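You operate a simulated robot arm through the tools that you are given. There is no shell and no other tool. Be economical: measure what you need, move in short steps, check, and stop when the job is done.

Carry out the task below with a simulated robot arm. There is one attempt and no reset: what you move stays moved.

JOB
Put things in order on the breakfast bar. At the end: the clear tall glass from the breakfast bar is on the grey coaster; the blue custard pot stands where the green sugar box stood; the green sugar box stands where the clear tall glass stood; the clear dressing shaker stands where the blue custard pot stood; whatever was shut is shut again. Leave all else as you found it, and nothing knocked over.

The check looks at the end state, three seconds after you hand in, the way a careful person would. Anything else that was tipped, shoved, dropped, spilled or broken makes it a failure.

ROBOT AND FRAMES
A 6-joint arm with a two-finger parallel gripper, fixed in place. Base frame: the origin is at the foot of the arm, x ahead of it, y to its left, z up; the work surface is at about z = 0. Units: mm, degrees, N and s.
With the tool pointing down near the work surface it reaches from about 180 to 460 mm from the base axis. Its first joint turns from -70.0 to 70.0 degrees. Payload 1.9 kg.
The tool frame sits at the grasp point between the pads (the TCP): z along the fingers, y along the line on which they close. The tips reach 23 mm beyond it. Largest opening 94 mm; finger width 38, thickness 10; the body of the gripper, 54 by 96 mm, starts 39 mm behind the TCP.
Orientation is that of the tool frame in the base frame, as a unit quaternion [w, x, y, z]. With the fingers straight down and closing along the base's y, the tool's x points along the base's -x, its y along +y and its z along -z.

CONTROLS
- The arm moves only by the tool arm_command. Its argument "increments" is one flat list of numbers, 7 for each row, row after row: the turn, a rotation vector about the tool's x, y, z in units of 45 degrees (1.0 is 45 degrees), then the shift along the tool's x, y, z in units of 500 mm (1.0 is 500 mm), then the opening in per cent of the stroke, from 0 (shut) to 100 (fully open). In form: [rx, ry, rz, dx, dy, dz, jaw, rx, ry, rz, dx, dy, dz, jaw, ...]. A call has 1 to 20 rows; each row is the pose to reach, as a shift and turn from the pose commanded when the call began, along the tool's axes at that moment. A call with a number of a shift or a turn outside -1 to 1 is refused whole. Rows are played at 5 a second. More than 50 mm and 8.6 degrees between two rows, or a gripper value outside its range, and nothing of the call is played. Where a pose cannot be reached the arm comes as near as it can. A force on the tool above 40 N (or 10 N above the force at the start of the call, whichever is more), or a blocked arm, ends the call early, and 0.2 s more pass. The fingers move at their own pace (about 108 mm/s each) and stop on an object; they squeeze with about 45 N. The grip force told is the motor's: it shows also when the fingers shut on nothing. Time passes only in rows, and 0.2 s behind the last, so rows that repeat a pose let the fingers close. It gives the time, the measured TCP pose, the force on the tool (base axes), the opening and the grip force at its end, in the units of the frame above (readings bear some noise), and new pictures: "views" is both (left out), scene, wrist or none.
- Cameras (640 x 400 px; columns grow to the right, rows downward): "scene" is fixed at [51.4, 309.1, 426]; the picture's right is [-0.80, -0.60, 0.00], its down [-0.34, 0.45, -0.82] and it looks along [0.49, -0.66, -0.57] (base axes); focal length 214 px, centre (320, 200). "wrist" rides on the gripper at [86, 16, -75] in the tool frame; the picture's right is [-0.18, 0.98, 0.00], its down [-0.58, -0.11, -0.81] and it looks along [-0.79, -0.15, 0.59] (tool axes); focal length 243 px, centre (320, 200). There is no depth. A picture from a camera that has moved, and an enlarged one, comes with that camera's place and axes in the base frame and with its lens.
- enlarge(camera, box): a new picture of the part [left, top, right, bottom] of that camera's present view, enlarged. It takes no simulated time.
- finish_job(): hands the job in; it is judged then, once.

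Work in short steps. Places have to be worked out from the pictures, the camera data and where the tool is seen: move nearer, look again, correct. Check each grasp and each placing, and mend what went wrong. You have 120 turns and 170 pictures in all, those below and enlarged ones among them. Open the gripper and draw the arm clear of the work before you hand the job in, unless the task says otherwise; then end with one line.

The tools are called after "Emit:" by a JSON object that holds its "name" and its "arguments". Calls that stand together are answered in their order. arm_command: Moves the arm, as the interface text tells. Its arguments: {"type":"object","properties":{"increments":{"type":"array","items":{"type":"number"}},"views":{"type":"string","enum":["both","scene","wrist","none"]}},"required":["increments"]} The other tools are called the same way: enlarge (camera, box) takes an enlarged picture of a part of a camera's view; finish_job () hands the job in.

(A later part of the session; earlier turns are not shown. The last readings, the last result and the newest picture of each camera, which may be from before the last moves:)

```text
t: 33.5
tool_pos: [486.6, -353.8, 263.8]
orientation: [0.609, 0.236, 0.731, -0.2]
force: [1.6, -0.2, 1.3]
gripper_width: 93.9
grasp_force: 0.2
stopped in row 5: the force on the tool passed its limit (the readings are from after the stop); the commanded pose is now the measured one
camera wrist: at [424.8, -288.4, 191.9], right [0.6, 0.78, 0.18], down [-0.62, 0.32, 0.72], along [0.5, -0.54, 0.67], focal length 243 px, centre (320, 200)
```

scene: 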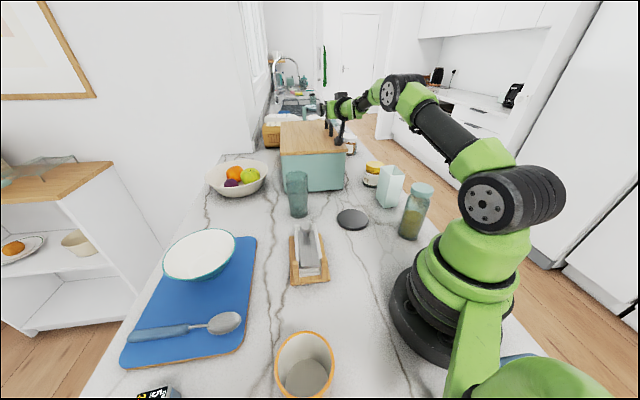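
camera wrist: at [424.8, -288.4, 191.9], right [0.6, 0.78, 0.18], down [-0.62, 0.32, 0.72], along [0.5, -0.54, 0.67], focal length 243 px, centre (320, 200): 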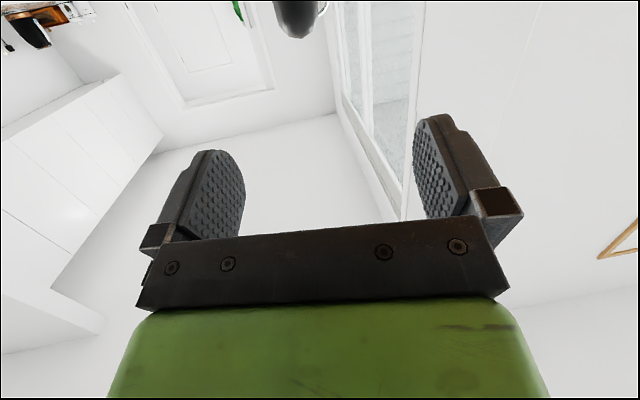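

The arm reaches past 600 mm when tilted, so the lid handle is reachable after all; the camera housing under the gripper probably touched it. I back off up and inward and check nothing shifted.

Emit:
{"name": "arm_command", "arguments": {"increments": [0, 0, 0, -0.03, 0, -0.03, 100, 0, 0.1, 0, -0.06, 0, -0.09, 100, 0, 0.25, 0, -0.09, 0, -0.16, 100, 0, 0.4, 0, -0.08, 0, -0.22, 100, 0, 0.56, 0, -0.06, 0, -0.28, 100], "views": "both"}}

Emit:
{"name": "enlarge", "arguments": {"camera": "scene", "box": [260, 90, 400, 200]}}

```text
t: 34.8
tool_pos: [379.6, -274.0, 315.1]
orientation: [0.432, 0.273, 0.848, -0.142]
force: [-0.6, -0.7, 0.4]
gripper_width: 94.0
grasp_force: 0.0
camera wrist: at [299.1, -197.2, 290.1], right [0.66, 0.73, 0.14], down [-0.32, 0.1, 0.94], along [0.68, -0.67, 0.3], focal length 243 px, centre (320, 200)
```

scene: 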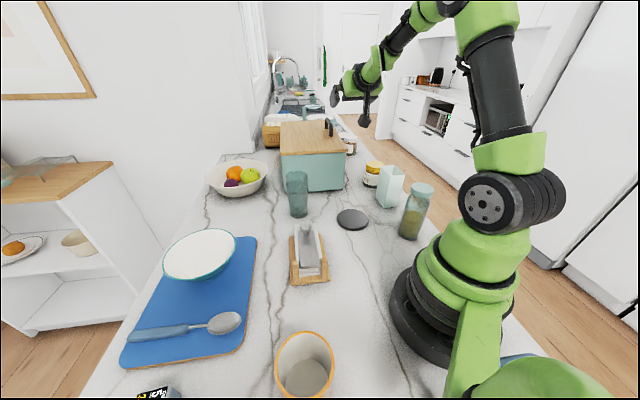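
wrist: 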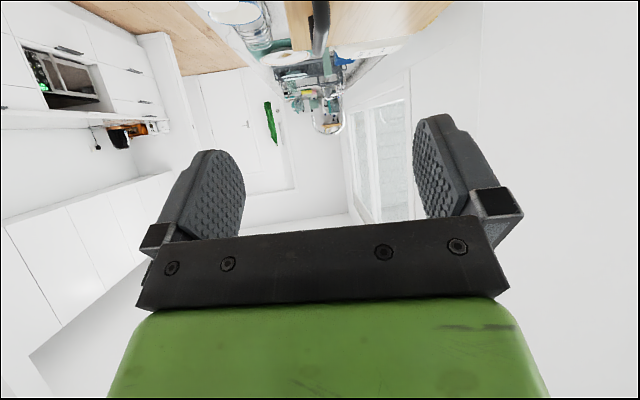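

```text
3.64 times, centred on (330, 145) of scene
camera zoom: at [51.4, 309.1, 426.0], right [-0.8, -0.6, 0.0], down [-0.34, 0.45, -0.82], along [0.49, -0.66, -0.57], focal length 780 px, centre (284, 400)
```

zoom: 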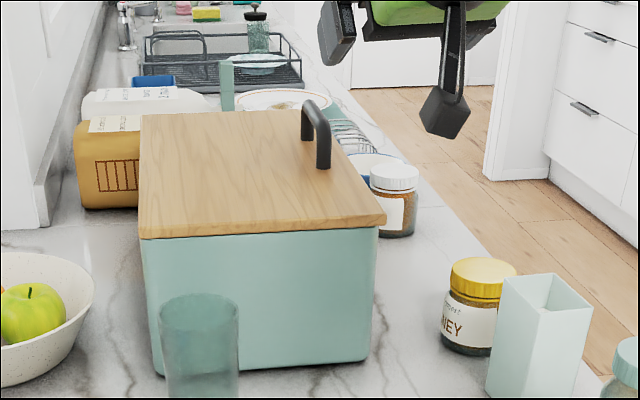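

Shaker (~155 mm tall) wouldn't even fit in the shut bin, so the pot's place must be elsewhere. The only unseen patch is beyond the mug near the left edge of reach; I untilt and go look there.

Emit:
{"name": "arm_command", "arguments": {"increments": [0, 0.15, 0, 0.018, 0, -0.025, 100, 0, 0.3, 0, 0.035, 0, -0.049, 100, 0, 0.45, 0, 0.053, 0, -0.073, 100, 0, 0.6, 0, 0.071, 0, -0.097, 100, 0, 0.75, 0, 0.088, 0, -0.121, 100, 0, 0.9, 0, 0.106, 0, -0.146, 100, 0, 1, 0, 0.118, 0, -0.162, 100], "views": "none"}}

Emit:
{"name": "arm_command", "arguments": {"increments": [0, 0.1, 0, 0, 0, 0, 100, 0, 0.2, 0, 0, 0, 0, 100], "views": "none"}}

```text
t: 36.4
tool_pos: [299.5, -216.4, 315.7]
orientation: [0.077, 0.307, 0.948, -0.027]
force: [-0.1, -0.8, 0.6]
gripper_width: 94.1
grasp_force: 0.1
```

```text
t: 37.0
tool_pos: [297.5, -215.7, 317.5]
orientation: [0.001, 0.308, 0.951, -0.003]
force: [0.4, 0.5, 0.8]
gripper_width: 94.1
grasp_force: 0.1
```

Emit:
{"name": "arm_command", "arguments": {"increments": [0, 0, -0.16, 0.061, 0.052, 0, 100, 0, 0, -0.32, 0.122, 0.105, 0, 100, 0, 0, -0.48, 0.184, 0.157, 0, 100, 0, 0, -0.64, 0.245, 0.21, 0, 100, 0, 0, -0.8, 0.306, 0.262, 0, 100], "views": "none"}}

Emit:
{"name": "arm_command", "arguments": {"increments": [0, 0, -0.166, 0.023, 0.06, 0, 100, 0, 0, -0.333, 0.047, 0.12, 0, 100, 0, 0, -0.5, 0.07, 0.18, 0, 100, 0, 0, -0.666, 0.093, 0.24, 0, 100, 0, 0, -0.833, 0.117, 0.3, 0, 100, 0, 0, -1, 0.14, 0.36, 0, 100], "views": "wrist"}}

Emit:
{"name": "arm_command", "arguments": {"increments": [0, 0, -0.166, 0.007, 0.026, 0, 100, 0, 0, -0.333, 0.014, 0.052, 0, 100, 0, 0, -0.5, 0.021, 0.078, 0, 100, 0, 0, -0.666, 0.028, 0.104, 0, 100, 0, 0, -0.833, 0.035, 0.13, 0, 100, 0, 0, -1, 0.042, 0.156, 0, 100], "views": "wrist"}}

```text
t: 38.1
tool_pos: [252.3, -19.7, 315.1]
orientation: [0.0, -0.001, 1.0, -0.005]
force: [-0.4, 0.3, -0.1]
gripper_width: 94.0
grasp_force: 0.1
```

```text
t: 39.5
tool_pos: [182.4, 158.9, 313.9]
orientation: [-0.001, -0.383, 0.924, -0.004]
force: [-0.6, -0.6, -0.5]
gripper_width: 93.8
grasp_force: 0.1
camera wrist: at [109.2, 109.8, 388.7], right [-0.57, 0.82, -0.01], down [0.49, 0.34, 0.8], along [0.67, 0.45, -0.59], focal length 243 px, centre (320, 200)
```

wrist: 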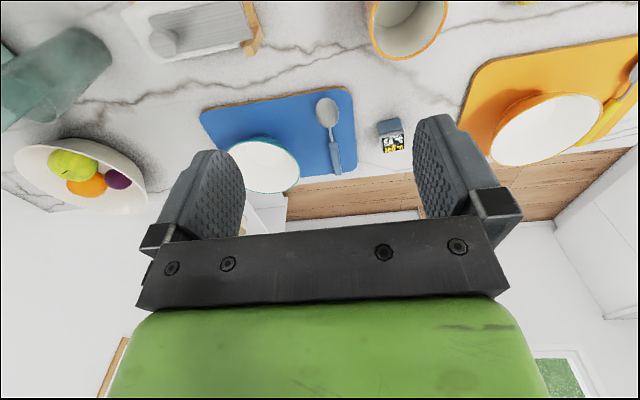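

```text
t: 41.0
tool_pos: [112.7, 199.3, 313.2]
orientation: [0.003, 0.709, -0.705, 0.003]
force: [-0.4, -0.7, -0.2]
gripper_width: 94.2
grasp_force: 0.1
camera wrist: at [95.9, 113.2, 388.5], right [-0.98, 0.18, 0.0], down [0.11, 0.59, 0.8], along [0.15, 0.79, -0.6], focal length 243 px, centre (320, 200)
```

wrist: 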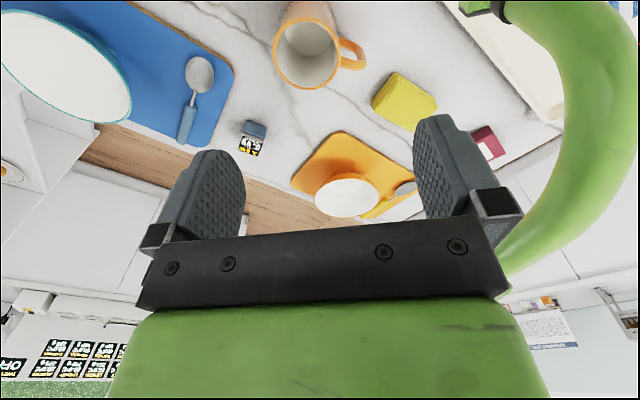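

A printed notice hangs at the lower right; I enlarge it, along with the mug area.

Emit:
{"name": "enlarge", "arguments": {"camera": "wrist", "box": [500, 285, 640, 375]}}

Emit:
{"name": "enlarge", "arguments": {"camera": "wrist", "box": [230, 0, 510, 180]}}

```text
4.44 times, centred on (570, 330) of wrist
camera zoom: at [95.9, 113.2, 388.5], right [-0.98, 0.18, 0.0], down [0.11, 0.59, 0.8], along [0.15, 0.79, -0.6], focal length 1078 px, centre (-791, -378)
```

zoom: 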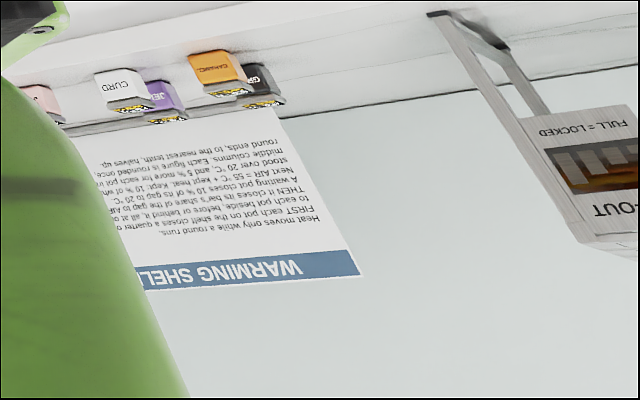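

```text
2.22 times, centred on (370, 90) of wrist
camera zoom: at [95.9, 113.2, 388.5], right [-0.98, 0.18, 0.0], down [0.11, 0.59, 0.8], along [0.15, 0.79, -0.6], focal length 539 px, centre (209, 444)
```

zoom: 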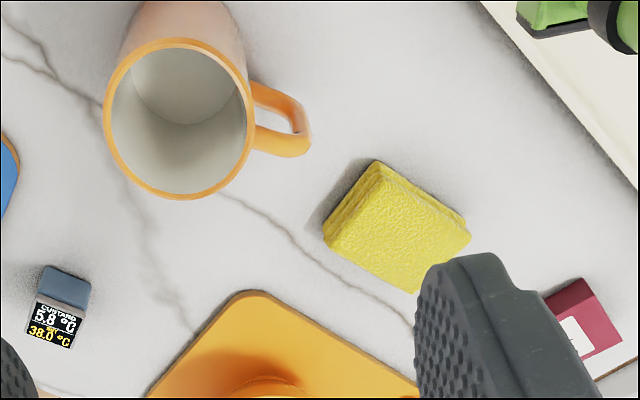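

The notice and labelled blocks on the "warming shelf" show that pots in this kitchen are small labelled blocks with a display on them — so the blue block marked CUSTARD (≈(277,386), r≈470) is the blue custard pot. I move nearer to measure it.

Emit:
{"name": "arm_command", "arguments": {"increments": [0, 0, 0.055, -0.032, -0.067, 0.02, 100, 0, 0, 0.11, -0.063, -0.133, 0.05, 100, 0, 0, 0.166, -0.095, -0.2, 0.09, 100, 0, 0, 0.222, -0.127, -0.267, 0.13, 100, 0, 0, 0.278, -0.158, -0.333, 0.18, 100, 0, 0, 0.333, -0.19, -0.4, 0.226, 100], "views": "both"}}

Emit:
{"name": "enlarge", "arguments": {"camera": "wrist", "box": [260, 0, 480, 140]}}

```text
t: 42.4
tool_pos: [311.8, 293.8, 197.3]
orientation: [-0.002, -0.609, 0.793, -0.004]
force: [0.2, -0.5, 0.6]
gripper_width: 94.0
grasp_force: 0.1
camera wrist: at [274.7, 214.8, 274.3], right [-0.9, 0.43, -0.01], down [0.25, 0.54, 0.8], along [0.35, 0.72, -0.6], focal length 243 px, centre (320, 200)
```

scene: 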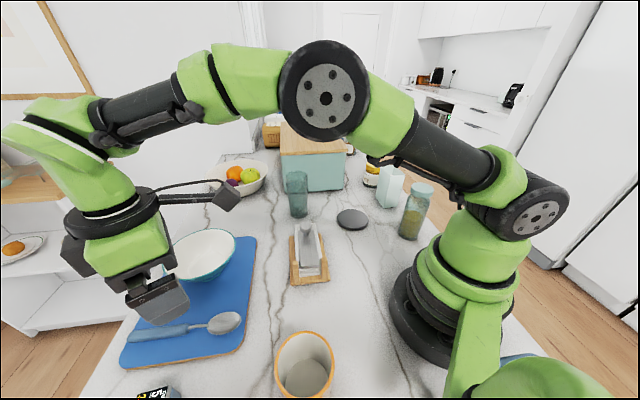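
wrist: 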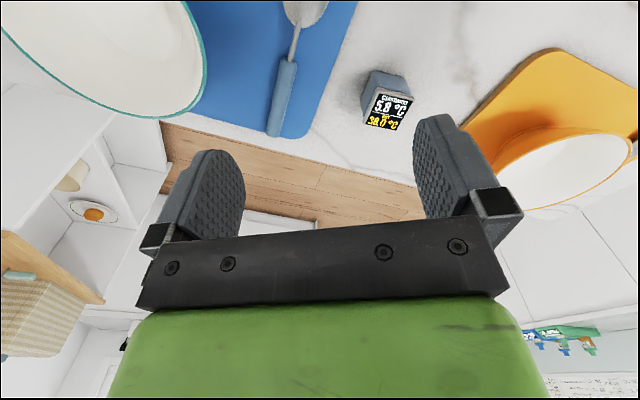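

```text
2.86 times, centred on (370, 70) of wrist
camera zoom: at [274.7, 214.8, 274.3], right [-0.9, 0.43, -0.01], down [0.25, 0.54, 0.8], along [0.35, 0.72, -0.6], focal length 693 px, centre (177, 571)
```

zoom: 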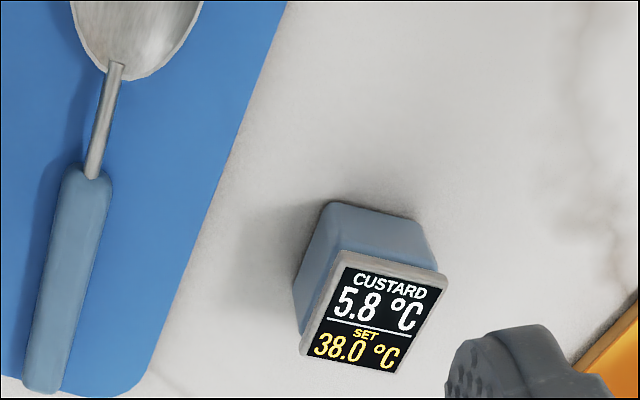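

The pot is ~38×38×40 mm, base centre ≈ (277,382), sides at ~50° — graspable with a ~12° outward tilt. Now I go to measure the glass, coaster and sugar box.

Emit:
{"name": "arm_command", "arguments": {"increments": [0, 0, 0.166, 0.02, 0, -0.07, 100, 0, 0, 0.333, 0.06, 0, -0.13, 100, 0, 0, 0.5, 0.12, 0.003, -0.18, 100, 0, 0, 0.666, 0.18, 0.005, -0.2, 100, 0, 0, 0.833, 0.24, 0.006, -0.206, 100, 0, 0, 1, 0.3, 0.007, -0.206, 100], "views": "none"}}

Emit:
{"name": "arm_command", "arguments": {"increments": [0, 0, 0.127, 0.032, -0.067, 0, 100, 0, 0, 0.254, 0.064, -0.134, 0, 100, 0, 0, 0.381, 0.097, -0.201, 0, 100, 0, 0, 0.508, 0.129, -0.269, 0, 100, 0, 0, 0.635, 0.161, -0.336, 0, 100, 0, 0, 0.762, 0.193, -0.403, 0, 100, 0, 0, 0.889, 0.225, -0.47, 0, 100], "views": "wrist"}}

Emit:
{"name": "enlarge", "arguments": {"camera": "wrist", "box": [100, 0, 420, 200]}}

```text
t: 43.8
tool_pos: [269.0, 150.4, 302.9]
orientation: [0.001, -0.258, 0.966, -0.004]
force: [0.3, -0.8, 1.0]
gripper_width: 94.1
grasp_force: 0.0
```

```text
t: 45.4
tool_pos: [291.4, -108.9, 304.5]
orientation: [0.002, 0.088, 0.996, -0.004]
force: [-0.1, 0.1, -0.1]
gripper_width: 94.0
grasp_force: 0.0
camera wrist: at [208.3, -77.5, 380.4], right [0.35, 0.94, -0.01], down [0.55, -0.2, 0.81], along [0.76, -0.29, -0.59], focal length 243 px, centre (320, 200)
```

wrist: 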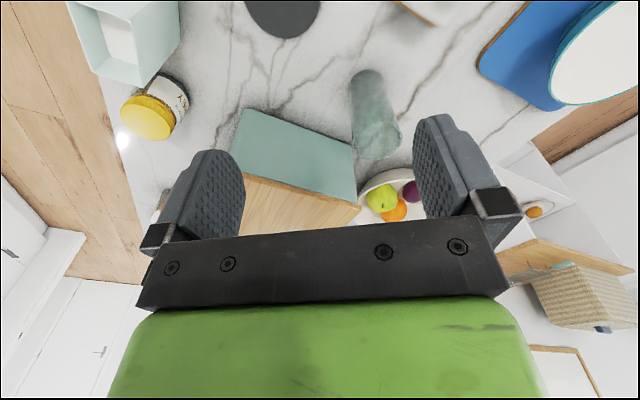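

```text
2.00 times, centred on (260, 100) of wrist
camera zoom: at [208.3, -77.5, 380.4], right [0.35, 0.94, -0.01], down [0.55, -0.2, 0.81], along [0.76, -0.29, -0.59], focal length 485 px, centre (440, 400)
```

zoom: 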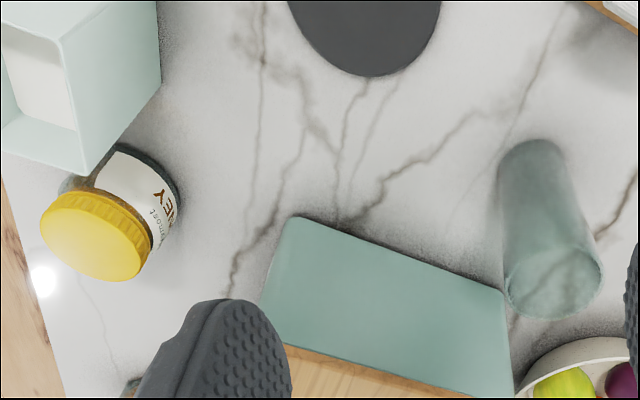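

Glass base ≈ (424,-81), ~140 mm tall, 53–62 mm wide; coaster centre ≈ (275,-158), ~98 mm wide. I move above the glass, staying high, and look.

Emit:
{"name": "arm_command", "arguments": {"increments": [0, 0, 0, -0.063, 0.026, 0.03, 100, 0, 0, 0, -0.126, 0.051, 0.06, 100, 0, 0, 0, -0.189, 0.077, 0.1, 100, 0, 0, 0, -0.252, 0.102, 0.15, 100], "views": "both"}}

Emit:
{"name": "enlarge", "arguments": {"camera": "scene", "box": [250, 100, 400, 230]}}

```text
t: 46.4
tool_pos: [423.3, -81.2, 229.9]
orientation: [0.002, 0.086, 0.996, -0.005]
force: [-0.4, -0.1, 1.1]
gripper_width: 94.2
grasp_force: 0.1
camera wrist: at [341.2, -50.0, 305.1], right [0.35, 0.94, -0.01], down [0.55, -0.2, 0.81], along [0.76, -0.29, -0.59], focal length 243 px, centre (320, 200)
```

scene: 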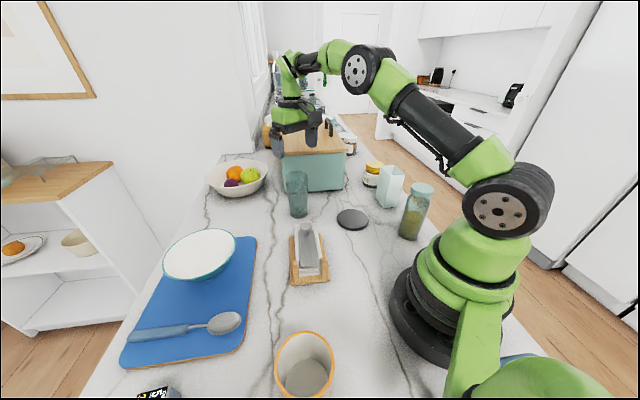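
wrist: 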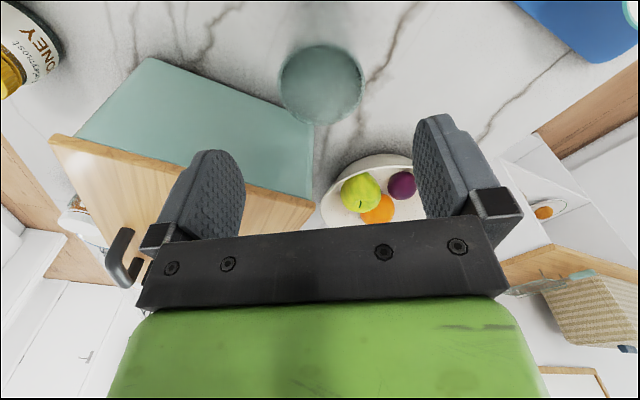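

```text
3.08 times, centred on (325, 165) of scene
camera zoom: at [51.3, 309.1, 426.0], right [-0.8, -0.6, 0.0], down [-0.34, 0.45, -0.82], along [0.49, -0.66, -0.57], focal length 660 px, centre (305, 308)
```

zoom: 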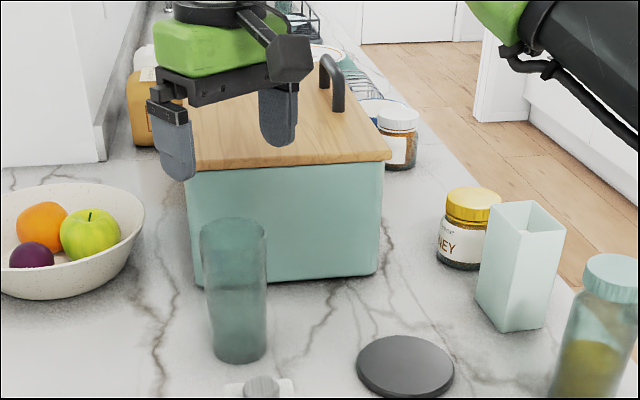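

The rim is centred at ≈ (426,-82), right under the tool. I descend to z≈110 and close.

Emit:
{"name": "arm_command", "arguments": {"increments": [0, 0, 0, -0.005, -0.001, 0.08, 100, 0, 0, 0, -0.005, -0.001, 0.16, 100, 0, 0, 0, -0.005, -0.001, 0.22, 100, 0, 0, 0, -0.005, -0.001, 0.24, 100], "views": "both"}}

```text
t: 47.4
tool_pos: [425.9, -83.6, 109.6]
orientation: [0.001, 0.087, 0.996, -0.006]
force: [-0.6, 1.0, 0.0]
gripper_width: 93.8
grasp_force: 0.0
camera wrist: at [343.0, -52.2, 184.5], right [0.35, 0.94, -0.01], down [0.55, -0.2, 0.81], along [0.76, -0.29, -0.59], focal length 243 px, centre (320, 200)
```

scene: 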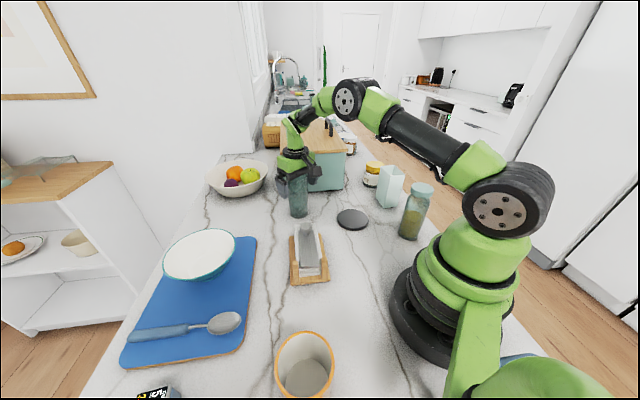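
wrist: 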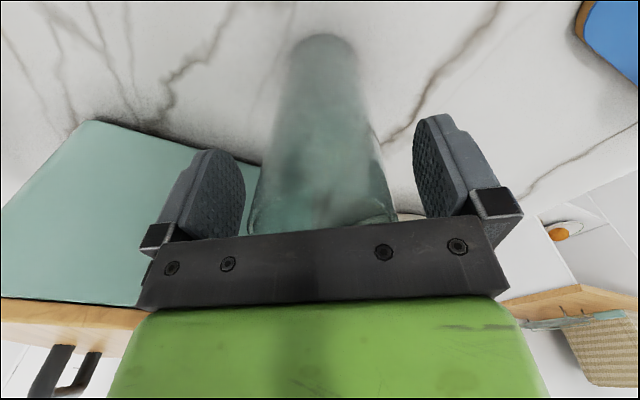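

The glass stands between the fingers. I close on it (fingers stop on the object), without moving.

Emit:
{"name": "arm_command", "arguments": {"increments": [0, 0, 0, 0, 0, 0, 62, 0, 0, 0, 0, 0, 0, 50, 0, 0, 0, 0, 0, 0, 50, 0, 0, 0, 0, 0, 0, 50], "views": "none"}}

```text
t: 48.4
tool_pos: [426.1, -83.7, 109.9]
orientation: [0.002, 0.087, 0.996, -0.004]
force: [1.1, -0.1, 0.0]
gripper_width: 61.6
grasp_force: 44.3
```

Firm grip at 61.6 mm. I lift 40 mm, carry it over the coaster centre and look before lowering.

Emit:
{"name": "arm_command", "arguments": {"increments": [0, 0, 0, 0, 0, -0.03, 50, 0, 0, 0, 0, 0, -0.08, 50, 0, 0, 0, 0.054, -0.04, -0.08, 50, 0, 0, 0, 0.109, -0.079, -0.08, 50, 0, 0, 0, 0.163, -0.119, -0.08, 50, 0, 0, 0, 0.217, -0.159, -0.08, 50, 0, 0, 0, 0.272, -0.198, -0.08, 50, 0, 0, 0, 0.272, -0.198, -0.08, 50], "views": "both"}}

Emit:
{"name": "enlarge", "arguments": {"camera": "scene", "box": [300, 130, 440, 260]}}

```text
t: 50.1
tool_pos: [275.6, -157.5, 149.3]
orientation: [0.001, 0.087, 0.996, -0.003]
force: [0.4, 1.0, -2.1]
gripper_width: 61.7
grasp_force: 44.6
camera wrist: at [192.8, -125.4, 224.6], right [0.35, 0.94, -0.01], down [0.55, -0.2, 0.81], along [0.76, -0.29, -0.59], focal length 243 px, centre (320, 200)
```

scene: 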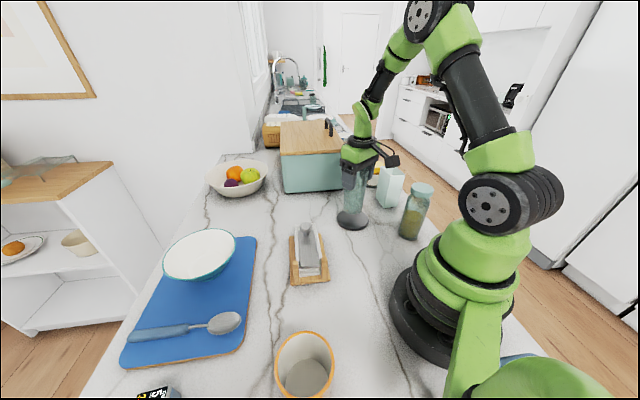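
wrist: 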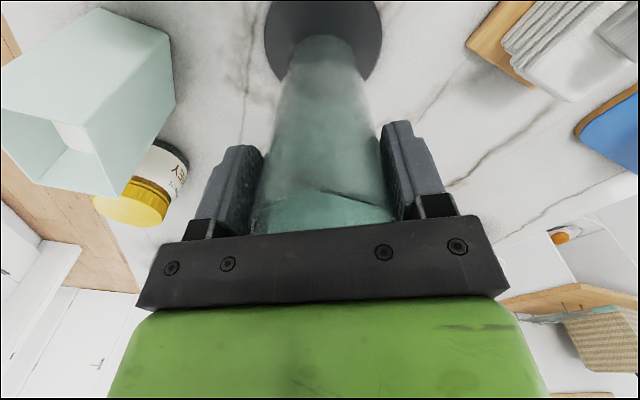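

```text
3.08 times, centred on (370, 195) of scene
camera zoom: at [51.4, 309.1, 426.0], right [-0.8, -0.6, 0.0], down [-0.34, 0.45, -0.82], along [0.49, -0.66, -0.57], focal length 660 px, centre (166, 215)
```

zoom: 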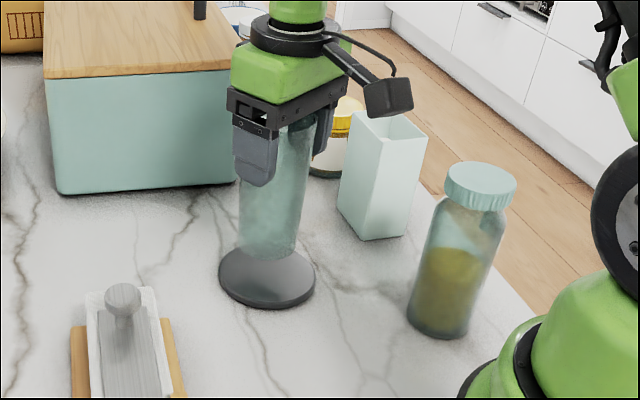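

Aligned over the coaster. I lower slowly in small steps and watch for contact.

Emit:
{"name": "arm_command", "arguments": {"increments": [0, 0, 0, 0, 0, 0.03, 50, 0, 0, 0, 0, 0, 0.05, 50, 0, 0, 0, 0, 0, 0.056, 50, 0, 0, 0, 0, 0, 0.06, 50, 0, 0, 0, 0, 0, 0.06, 50], "views": "scene"}}

Emit:
{"name": "enlarge", "arguments": {"camera": "scene", "box": [320, 170, 390, 240]}}

```text
t: 51.4
tool_pos: [274.5, -156.3, 119.3]
orientation: [0.001, 0.087, 0.996, -0.004]
force: [-0.5, 0.2, -2.8]
gripper_width: 61.6
grasp_force: 44.8
```

scene: 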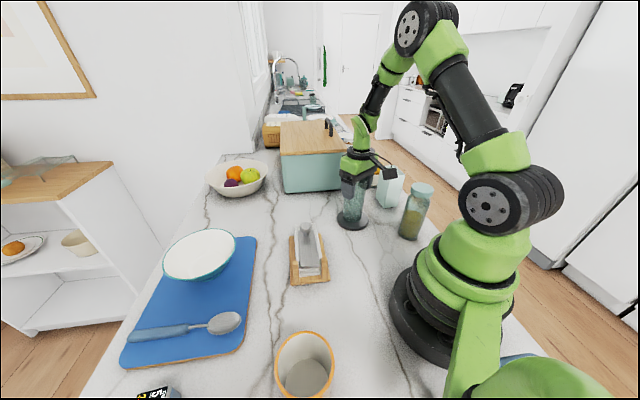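

```text
5.71 times, centred on (355, 205) of scene
camera zoom: at [51.4, 309.1, 426.0], right [-0.8, -0.6, 0.0], down [-0.34, 0.45, -0.82], along [0.49, -0.66, -0.57], focal length 1226 px, centre (120, 171)
```

zoom: 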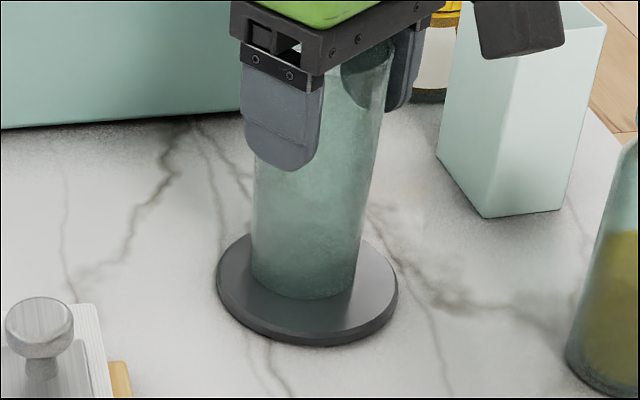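

Nearly down and well centred. I continue in small steps until the force shows contact.

Emit:
{"name": "arm_command", "arguments": {"increments": [0, 0, 0, 0, 0, 0.003, 50, 0, 0, 0, 0, 0, 0.003, 50], "views": "none"}}

Emit:
{"name": "arm_command", "arguments": {"increments": [0, 0, 0, 0, 0, 0.003, 50, 0, 0, 0, 0, 0, 0.003, 50], "views": "none"}}

```text
t: 52.0
tool_pos: [275.1, -157.9, 120.0]
orientation: [0.002, 0.086, 0.996, -0.004]
force: [-0.6, 0.5, -1.5]
gripper_width: 61.6
grasp_force: 45.2
```

```text
t: 52.5
tool_pos: [274.0, -156.7, 118.7]
orientation: [0.003, 0.087, 0.996, -0.005]
force: [-4.5, 0.0, 27.1]
gripper_width: 61.5
grasp_force: 45.1
```

Contact. I ease up 1 mm, open, then rise straight up clear of the glass.

Emit:
{"name": "arm_command", "arguments": {"increments": [0, 0, 0, 0, 0, -0.002, 50, 0, 0, 0, 0, 0, -0.002, 75, 0, 0, 0, 0, 0, -0.002, 95, 0, 0, 0, 0, 0, -0.002, 95, 0, 0, 0, 0, 0, -0.08, 95, 0, 0, 0, 0, 0, -0.17, 95, 0, 0, 0, 0, 0, -0.26, 95], "views": "both"}}

Emit:
{"name": "enlarge", "arguments": {"camera": "scene", "box": [310, 130, 450, 250]}}

```text
t: 54.1
tool_pos: [274.7, -157.1, 247.9]
orientation: [0.002, 0.086, 0.996, -0.004]
force: [-0.3, 0.2, -0.9]
gripper_width: 89.6
grasp_force: 0.0
camera wrist: at [191.6, -125.9, 322.6], right [0.35, 0.94, -0.01], down [0.55, -0.2, 0.81], along [0.76, -0.29, -0.59], focal length 243 px, centre (320, 200)
```

scene: 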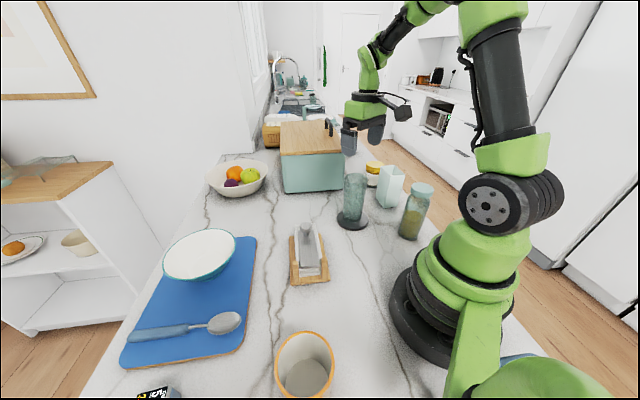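
wrist: 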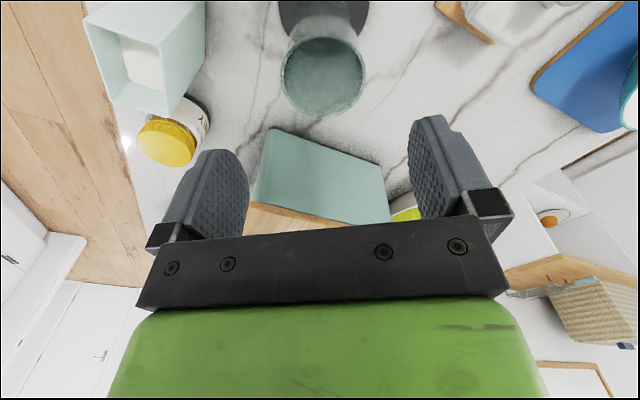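

```text
3.33 times, centred on (380, 190) of scene
camera zoom: at [51.4, 309.1, 426.0], right [-0.8, -0.6, 0.0], down [-0.34, 0.45, -0.82], along [0.49, -0.66, -0.57], focal length 715 px, centre (120, 233)
```

zoom: 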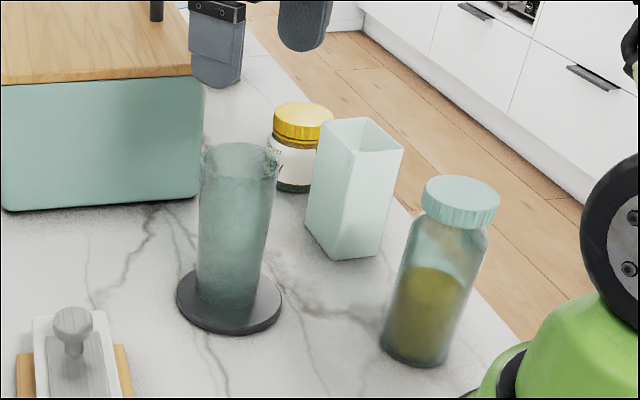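

Glass is upright and centred on the coaster. Next I move to view the sugar box squarely.

Emit:
{"name": "arm_command", "arguments": {"increments": [0, 0, 0.166, 0.024, -0.034, -0.02, 100, 0, 0, 0.333, 0.049, -0.068, -0.04, 100, 0, 0, 0.5, 0.073, -0.102, -0.064, 100, 0, 0, 0.666, 0.098, -0.136, -0.064, 100, 0, 0, 0.833, 0.122, -0.17, -0.064, 100, 0, 0, 1, 0.147, -0.204, -0.064, 100], "views": "wrist"}}

Emit:
{"name": "enlarge", "arguments": {"camera": "wrist", "box": [220, 0, 420, 140]}}

```text
t: 55.5
tool_pos: [183.2, -244.0, 280.8]
orientation: [0.002, 0.462, 0.887, -0.003]
force: [-0.5, 0.1, -0.1]
gripper_width: 94.2
grasp_force: 0.1
camera wrist: at [146.9, -163.1, 355.3], right [0.91, 0.41, 0.0], down [0.24, -0.53, 0.81], along [0.33, -0.74, -0.58], focal length 243 px, centre (320, 200)
```

wrist: 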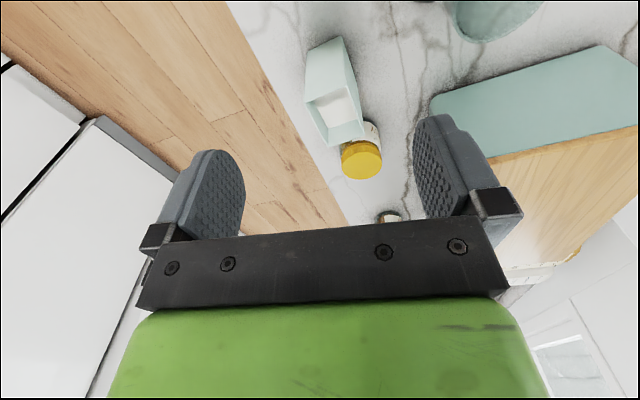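

```text
2.86 times, centred on (320, 70) of wrist
camera zoom: at [146.9, -163.1, 355.3], right [0.91, 0.41, 0.0], down [0.24, -0.53, 0.81], along [0.33, -0.74, -0.58], focal length 693 px, centre (320, 571)
```

zoom: 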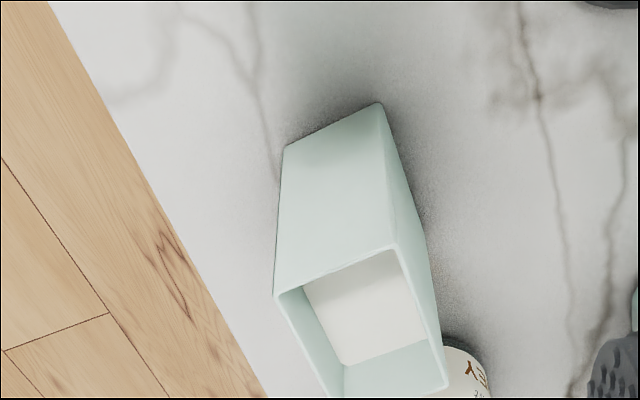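

Sugar box: base centre ≈ (230,-308), 48×65 mm, ~121 mm tall, sides at 47°/-43°. I move above it with yaw -43° to close across its 48 mm width.

Emit:
{"name": "arm_command", "arguments": {"increments": [0, 0, -0.09, -0.053, 0.001, 0.02, 100, 0, 0, -0.18, -0.106, 0.002, 0.05, 100, 0, 0, -0.267, -0.159, 0.004, 0.1, 100, 0, 0, -0.267, -0.159, 0.004, 0.1, 100], "views": "both"}}

Emit:
{"name": "enlarge", "arguments": {"camera": "wrist", "box": [220, 0, 420, 140]}}

```text
t: 56.5
tool_pos: [231.8, -309.3, 230.9]
orientation: [0.001, 0.367, 0.93, -0.003]
force: [-0.8, 0.2, -0.6]
gripper_width: 94.2
grasp_force: 0.0
camera wrist: at [178.9, -237.5, 305.3], right [0.8, 0.6, 0.0], down [0.35, -0.47, 0.81], along [0.48, -0.65, -0.58], focal length 243 px, centre (320, 200)
```

scene: 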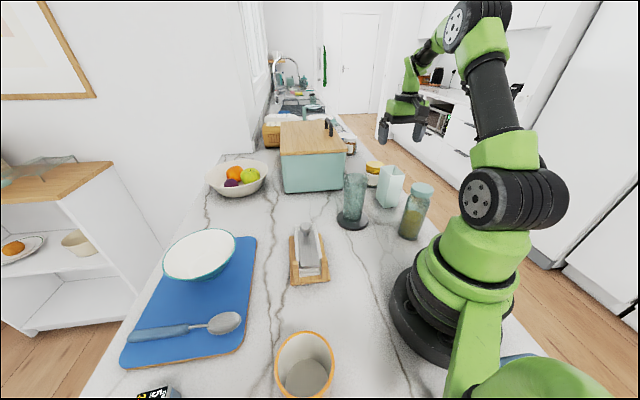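
wrist: 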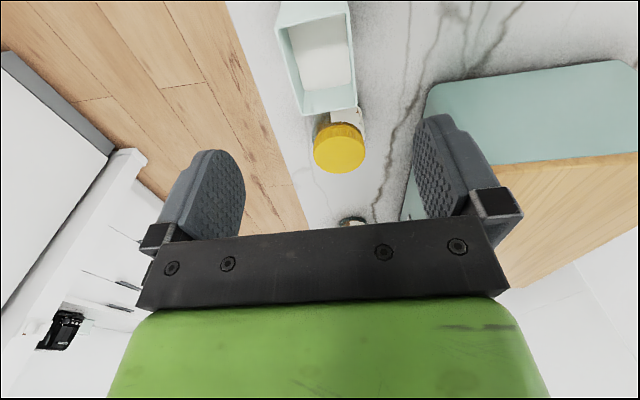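

```text
2.86 times, centred on (320, 70) of wrist
camera zoom: at [178.9, -237.5, 305.3], right [0.8, 0.6, 0.0], down [0.35, -0.47, 0.81], along [0.48, -0.65, -0.58], focal length 693 px, centre (320, 571)
```

zoom: 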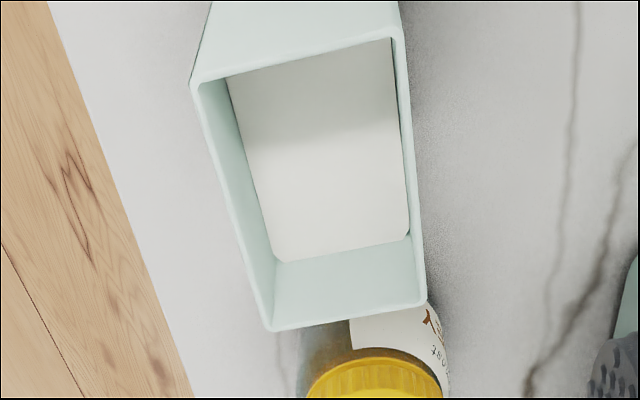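

Box top is centred right below the TCP at (232,-309), aligned. I descend to z≈92.

Emit:
{"name": "arm_command", "arguments": {"increments": [0, 0, 0, 0, 0, 0.09, 100, 0, 0, 0, 0, 0, 0.18, 100, 0, 0, 0, 0, 0, 0.25, 100, 0, 0, 0, 0, 0, 0.277, 100, 0, 0, 0, 0, 0, 0.277, 100], "views": "both"}}

```text
t: 57.8
tool_pos: [230.2, -310.0, 92.4]
orientation: [0.003, 0.367, 0.93, -0.004]
force: [0.6, 0.7, 0.2]
gripper_width: 93.9
grasp_force: 0.1
camera wrist: at [179.3, -237.8, 166.6], right [0.8, 0.59, 0.0], down [0.35, -0.47, 0.81], along [0.48, -0.65, -0.58], focal length 243 px, centre (320, 200)
```

scene: 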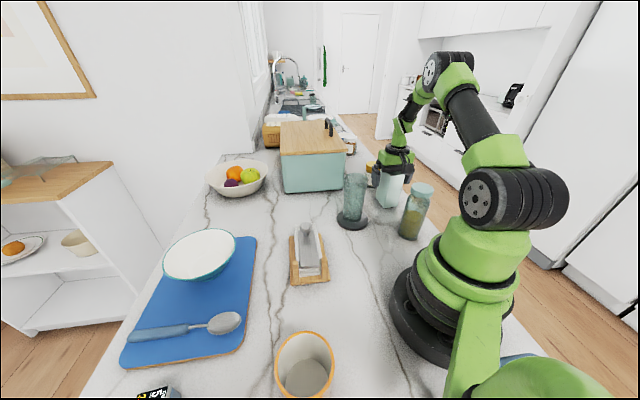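
wrist: 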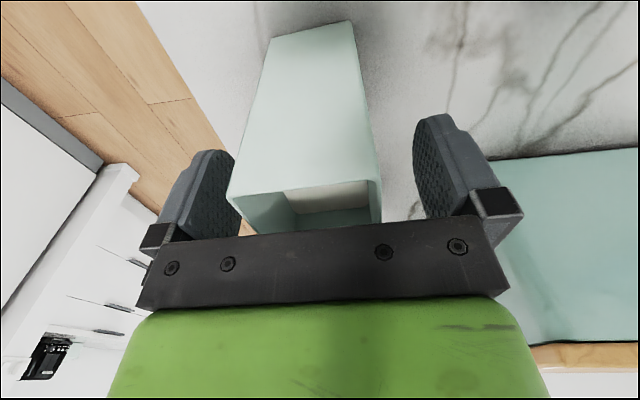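

Perspective checks out: box is centred between fingers. Close on it.

Emit:
{"name": "arm_command", "arguments": {"increments": [0, 0, 0, 0, 0, 0, 60, 0, 0, 0, 0, 0, 0, 38, 0, 0, 0, 0, 0, 0, 38, 0, 0, 0, 0, 0, 0, 38], "views": "none"}}

```text
t: 58.8
tool_pos: [231.7, -309.0, 92.4]
orientation: [0.003, 0.366, 0.931, -0.004]
force: [0.6, -0.2, -0.3]
gripper_width: 49.7
grasp_force: 45.2
```

Gripped at 49.7 mm. Lift 70 mm, then carry along a path clear of glass and bin to above the glass's former place (425,-82).

Emit:
{"name": "arm_command", "arguments": {"increments": [0, 0, 0, 0, 0, -0.05, 38, 0, 0, 0, 0, 0, -0.14, 38, 0, 0, 0, -0.0094, 0.073, -0.14, 38, 0, 0, 0, -0.0188, 0.146, -0.14, 38, 0, 0, 0, -0.0282, 0.219, -0.14, 38, 0, 0, 0, -0.0376, 0.2916, -0.14, 38, 0, 0, 0, -0.0216, 0.3676, -0.14, 38, 0, 0, 0, -0.0056, 0.4435, -0.14, 38, 0, 0, 0, 0.0103, 0.5195, -0.14, 38, 0, 0, 0, 0.0262, 0.5954, -0.14, 38, 0, 0, 0, 0.0262, 0.5954, -0.14, 38], "views": "both"}}

```text
t: 61.1
tool_pos: [423.8, -81.3, 161.0]
orientation: [0.002, 0.365, 0.931, -0.004]
force: [-1.0, 0.2, -2.0]
gripper_width: 50.0
grasp_force: 45.4
camera wrist: at [373.1, -10.1, 235.1], right [0.8, 0.59, 0.0], down [0.35, -0.47, 0.81], along [0.48, -0.65, -0.59], focal length 243 px, centre (320, 200)
```

scene: 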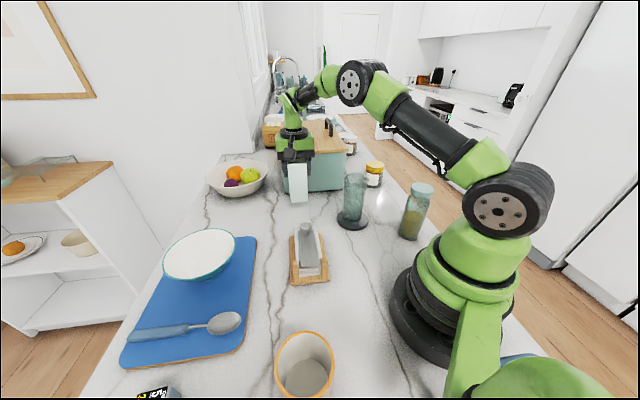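
wrist: 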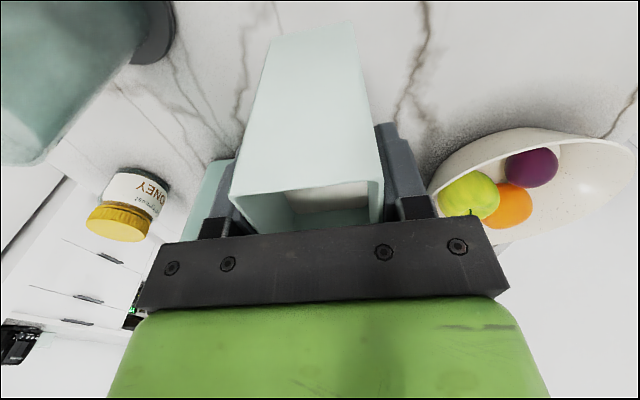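

Positioned; lower to the surface gently.

Emit:
{"name": "arm_command", "arguments": {"increments": [0, 0, 0, 0, 0, 0.06, 38, 0, 0, 0, 0, 0, 0.11, 38, 0, 0, 0, 0, 0, 0.13, 38, 0, 0, 0, 0, 0, 0.135, 38, 0, 0, 0, 0, 0, 0.135, 38], "views": "none"}}

Emit:
{"name": "arm_command", "arguments": {"increments": [0, 0, 0, 0, 0, 0.003, 38, 0, 0, 0, 0, 0, 0.003, 38], "views": "scene"}}

```text
t: 62.4
tool_pos: [424.3, -82.6, 93.6]
orientation: [0.003, 0.366, 0.931, -0.004]
force: [0.3, -0.9, -3.6]
gripper_width: 49.8
grasp_force: 44.3
```

```text
t: 63.0
tool_pos: [425.2, -83.0, 91.1]
orientation: [0.004, 0.366, 0.931, -0.003]
force: [-5.6, 0.5, 7.8]
gripper_width: 49.9
grasp_force: 45.0
```

scene: 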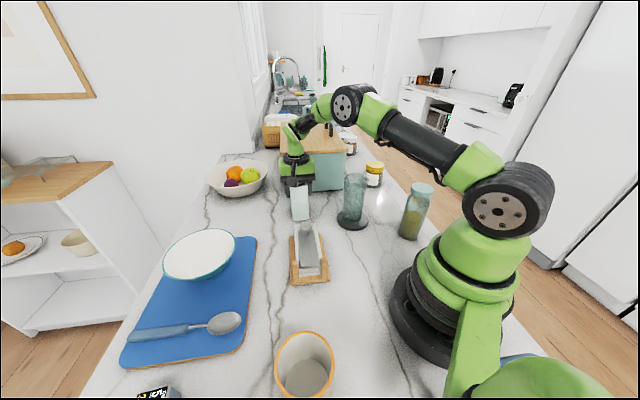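

Contact made. Open and rise straight up.

Emit:
{"name": "arm_command", "arguments": {"increments": [0, 0, 0, 0, 0, -0.001, 50, 0, 0, 0, 0, 0, -0.001, 80, 0, 0, 0, 0, 0, -0.001, 95, 0, 0, 0, 0, 0, -0.001, 95, 0, 0, 0, 0, 0, -0.08, 95, 0, 0, 0, 0, 0, -0.17, 95, 0, 0, 0, 0, 0, -0.25, 95], "views": "both"}}

Emit:
{"name": "enlarge", "arguments": {"camera": "scene", "box": [260, 140, 440, 260]}}

```text
t: 64.5
tool_pos: [424.3, -80.8, 217.3]
orientation: [0.002, 0.366, 0.931, -0.004]
force: [0.2, -0.7, 0.1]
gripper_width: 89.6
grasp_force: 0.1
camera wrist: at [372.6, -9.6, 292.6], right [0.8, 0.59, 0.0], down [0.35, -0.47, 0.81], along [0.48, -0.65, -0.58], focal length 243 px, centre (320, 200)
```

scene: 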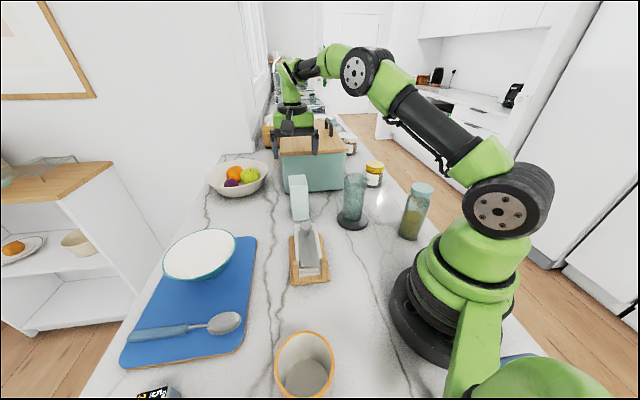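
wrist: 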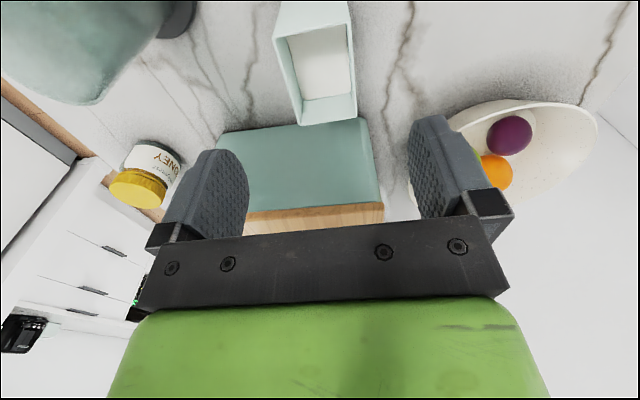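

```text
3.33 times, centred on (350, 200) of scene
camera zoom: at [51.4, 309.1, 426.0], right [-0.8, -0.6, 0.0], down [-0.34, 0.45, -0.82], along [0.49, -0.66, -0.57], focal length 715 px, centre (220, 200)
```

zoom: 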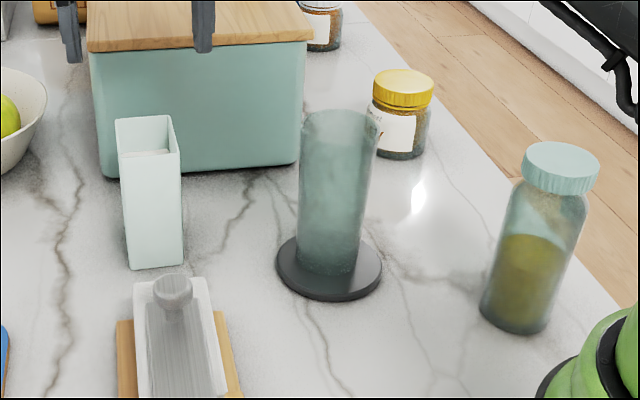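

Sugar box stands upright at the glass's old place. Now toward the pot: first swing left at height.

Emit:
{"name": "arm_command", "arguments": {"increments": [0, 0, -0.159, 0.03, 0, -0.06, 100, 0, 0, -0.318, 0.09, 0.01, -0.11, 100, 0, 0, -0.477, 0.16, 0.02, -0.14, 100, 0, 0, -0.636, 0.22, 0.035, -0.166, 100, 0, 0, -0.795, 0.28, 0.05, -0.166, 100, 0, 0, -0.953, 0.344, 0.065, -0.166, 100], "views": "none"}}

Emit:
{"name": "arm_command", "arguments": {"increments": [0, 0, -0.166, 0.027, 0.073, 0.017, 100, 0, 0, -0.333, 0.053, 0.147, 0.033, 100, 0, 0, -0.5, 0.08, 0.22, 0.05, 100, 0, 0, -0.666, 0.107, 0.293, 0.067, 100, 0, 0, -0.833, 0.133, 0.367, 0.083, 100, 0, 0, -1, 0.16, 0.44, 0.1, 100], "views": "none"}}

```text
t: 66.0
tool_pos: [320.1, 59.1, 299.8]
orientation: [0.001, -0.001, 1.0, -0.004]
force: [0.0, 0.5, 0.1]
gripper_width: 94.0
grasp_force: 0.0
```

```text
t: 67.3
tool_pos: [241.9, 280.1, 245.6]
orientation: [0.0, -0.384, 0.923, -0.005]
force: [-0.7, -0.1, 0.2]
gripper_width: 94.0
grasp_force: 0.0
```

Emit:
{"name": "arm_command", "arguments": {"increments": [0, -0.058, -0.021, -0.03, 0.015, 0.07, 100, 0, -0.116, -0.043, -0.07, 0.035, 0.13, 100, 0, -0.173, -0.064, -0.11, 0.055, 0.19, 100, 0, -0.231, -0.085, -0.15, 0.075, 0.23, 100, 0, -0.289, -0.107, -0.186, 0.094, 0.252, 100, 0, -0.289, -0.107, -0.186, 0.094, 0.252, 100], "views": "both"}}

Emit:
{"name": "enlarge", "arguments": {"camera": "wrist", "box": [220, 60, 440, 230]}}

```text
t: 68.8
tool_pos: [274.4, 378.0, 119.5]
orientation: [0.105, -0.419, 0.901, 0.039]
force: [0.6, 0.6, -0.1]
gripper_width: 94.0
grasp_force: 0.0
camera wrist: at [196.8, 312.3, 174.1], right [-0.63, 0.77, 0.02], down [0.32, 0.24, 0.92], along [0.7, 0.59, -0.4], focal length 243 px, centre (320, 200)
```

scene: 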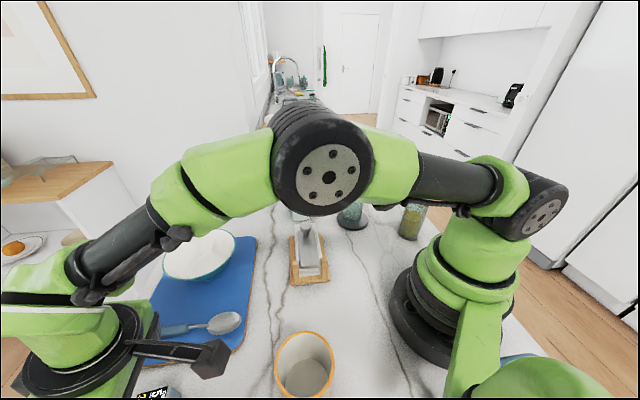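
wrist: 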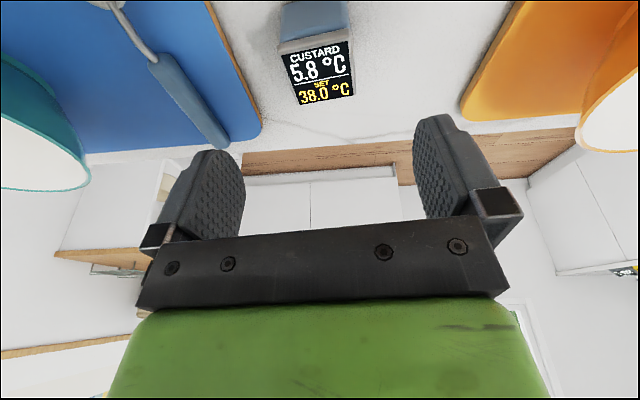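

```text
2.35 times, centred on (330, 145) of wrist
camera zoom: at [196.8, 312.3, 174.1], right [-0.63, 0.77, 0.02], down [0.32, 0.24, 0.92], along [0.7, 0.59, -0.4], focal length 571 px, centre (296, 329)
```

zoom: 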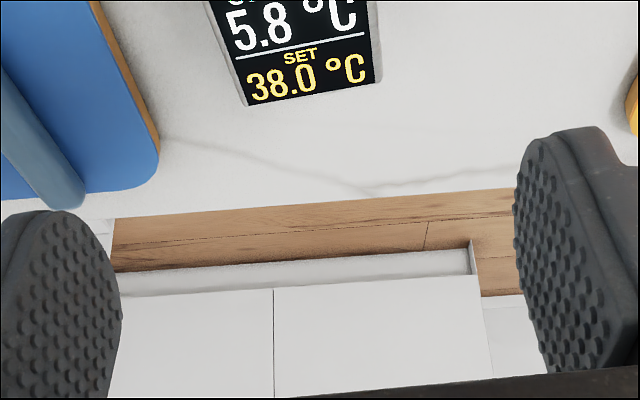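

Pot centre ≈ (278,383). The blue mat edge is close to the left finger, so I pre-close to ~70 mm and descend vertically to z≈31.

Emit:
{"name": "arm_command", "arguments": {"increments": [0, 0, 0, -0.012, 0.001, 0.003, 74, 0, 0, 0, 0.0, 0.001, 0.06, 74, 0, 0, 0, 0.013, 0.001, 0.12, 74, 0, 0, 0, 0.022, 0.001, 0.155, 74, 0, 0, 0, 0.027, 0.001, 0.174, 74, 0, 0, 0, 0.027, 0.001, 0.174, 74], "views": "wrist"}}

```text
t: 70.2
tool_pos: [278.7, 382.3, 32.0]
orientation: [0.103, -0.419, 0.901, 0.038]
force: [-0.5, 0.6, 0.0]
gripper_width: 69.6
grasp_force: 0.0
camera wrist: at [200.7, 315.9, 86.1], right [-0.63, 0.77, 0.02], down [0.32, 0.24, 0.92], along [0.7, 0.59, -0.4], focal length 243 px, centre (320, 200)
```

wrist: 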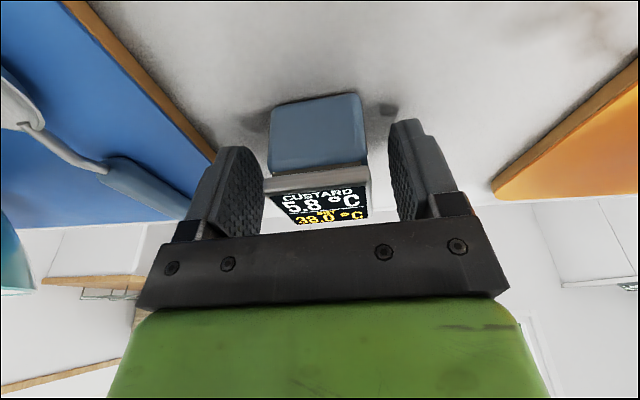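

Pot is between the fingers. Close.

Emit:
{"name": "arm_command", "arguments": {"increments": [0, 0, 0, 0, 0, 0, 50, 0, 0, 0, 0, 0, 0, 25, 0, 0, 0, 0, 0, 0, 25, 0, 0, 0, 0, 0, 0, 25], "views": "none"}}

```text
t: 71.2
tool_pos: [278.8, 381.8, 32.2]
orientation: [0.105, -0.418, 0.902, 0.039]
force: [0.7, 0.9, -0.2]
gripper_width: 41.7
grasp_force: 45.4
```

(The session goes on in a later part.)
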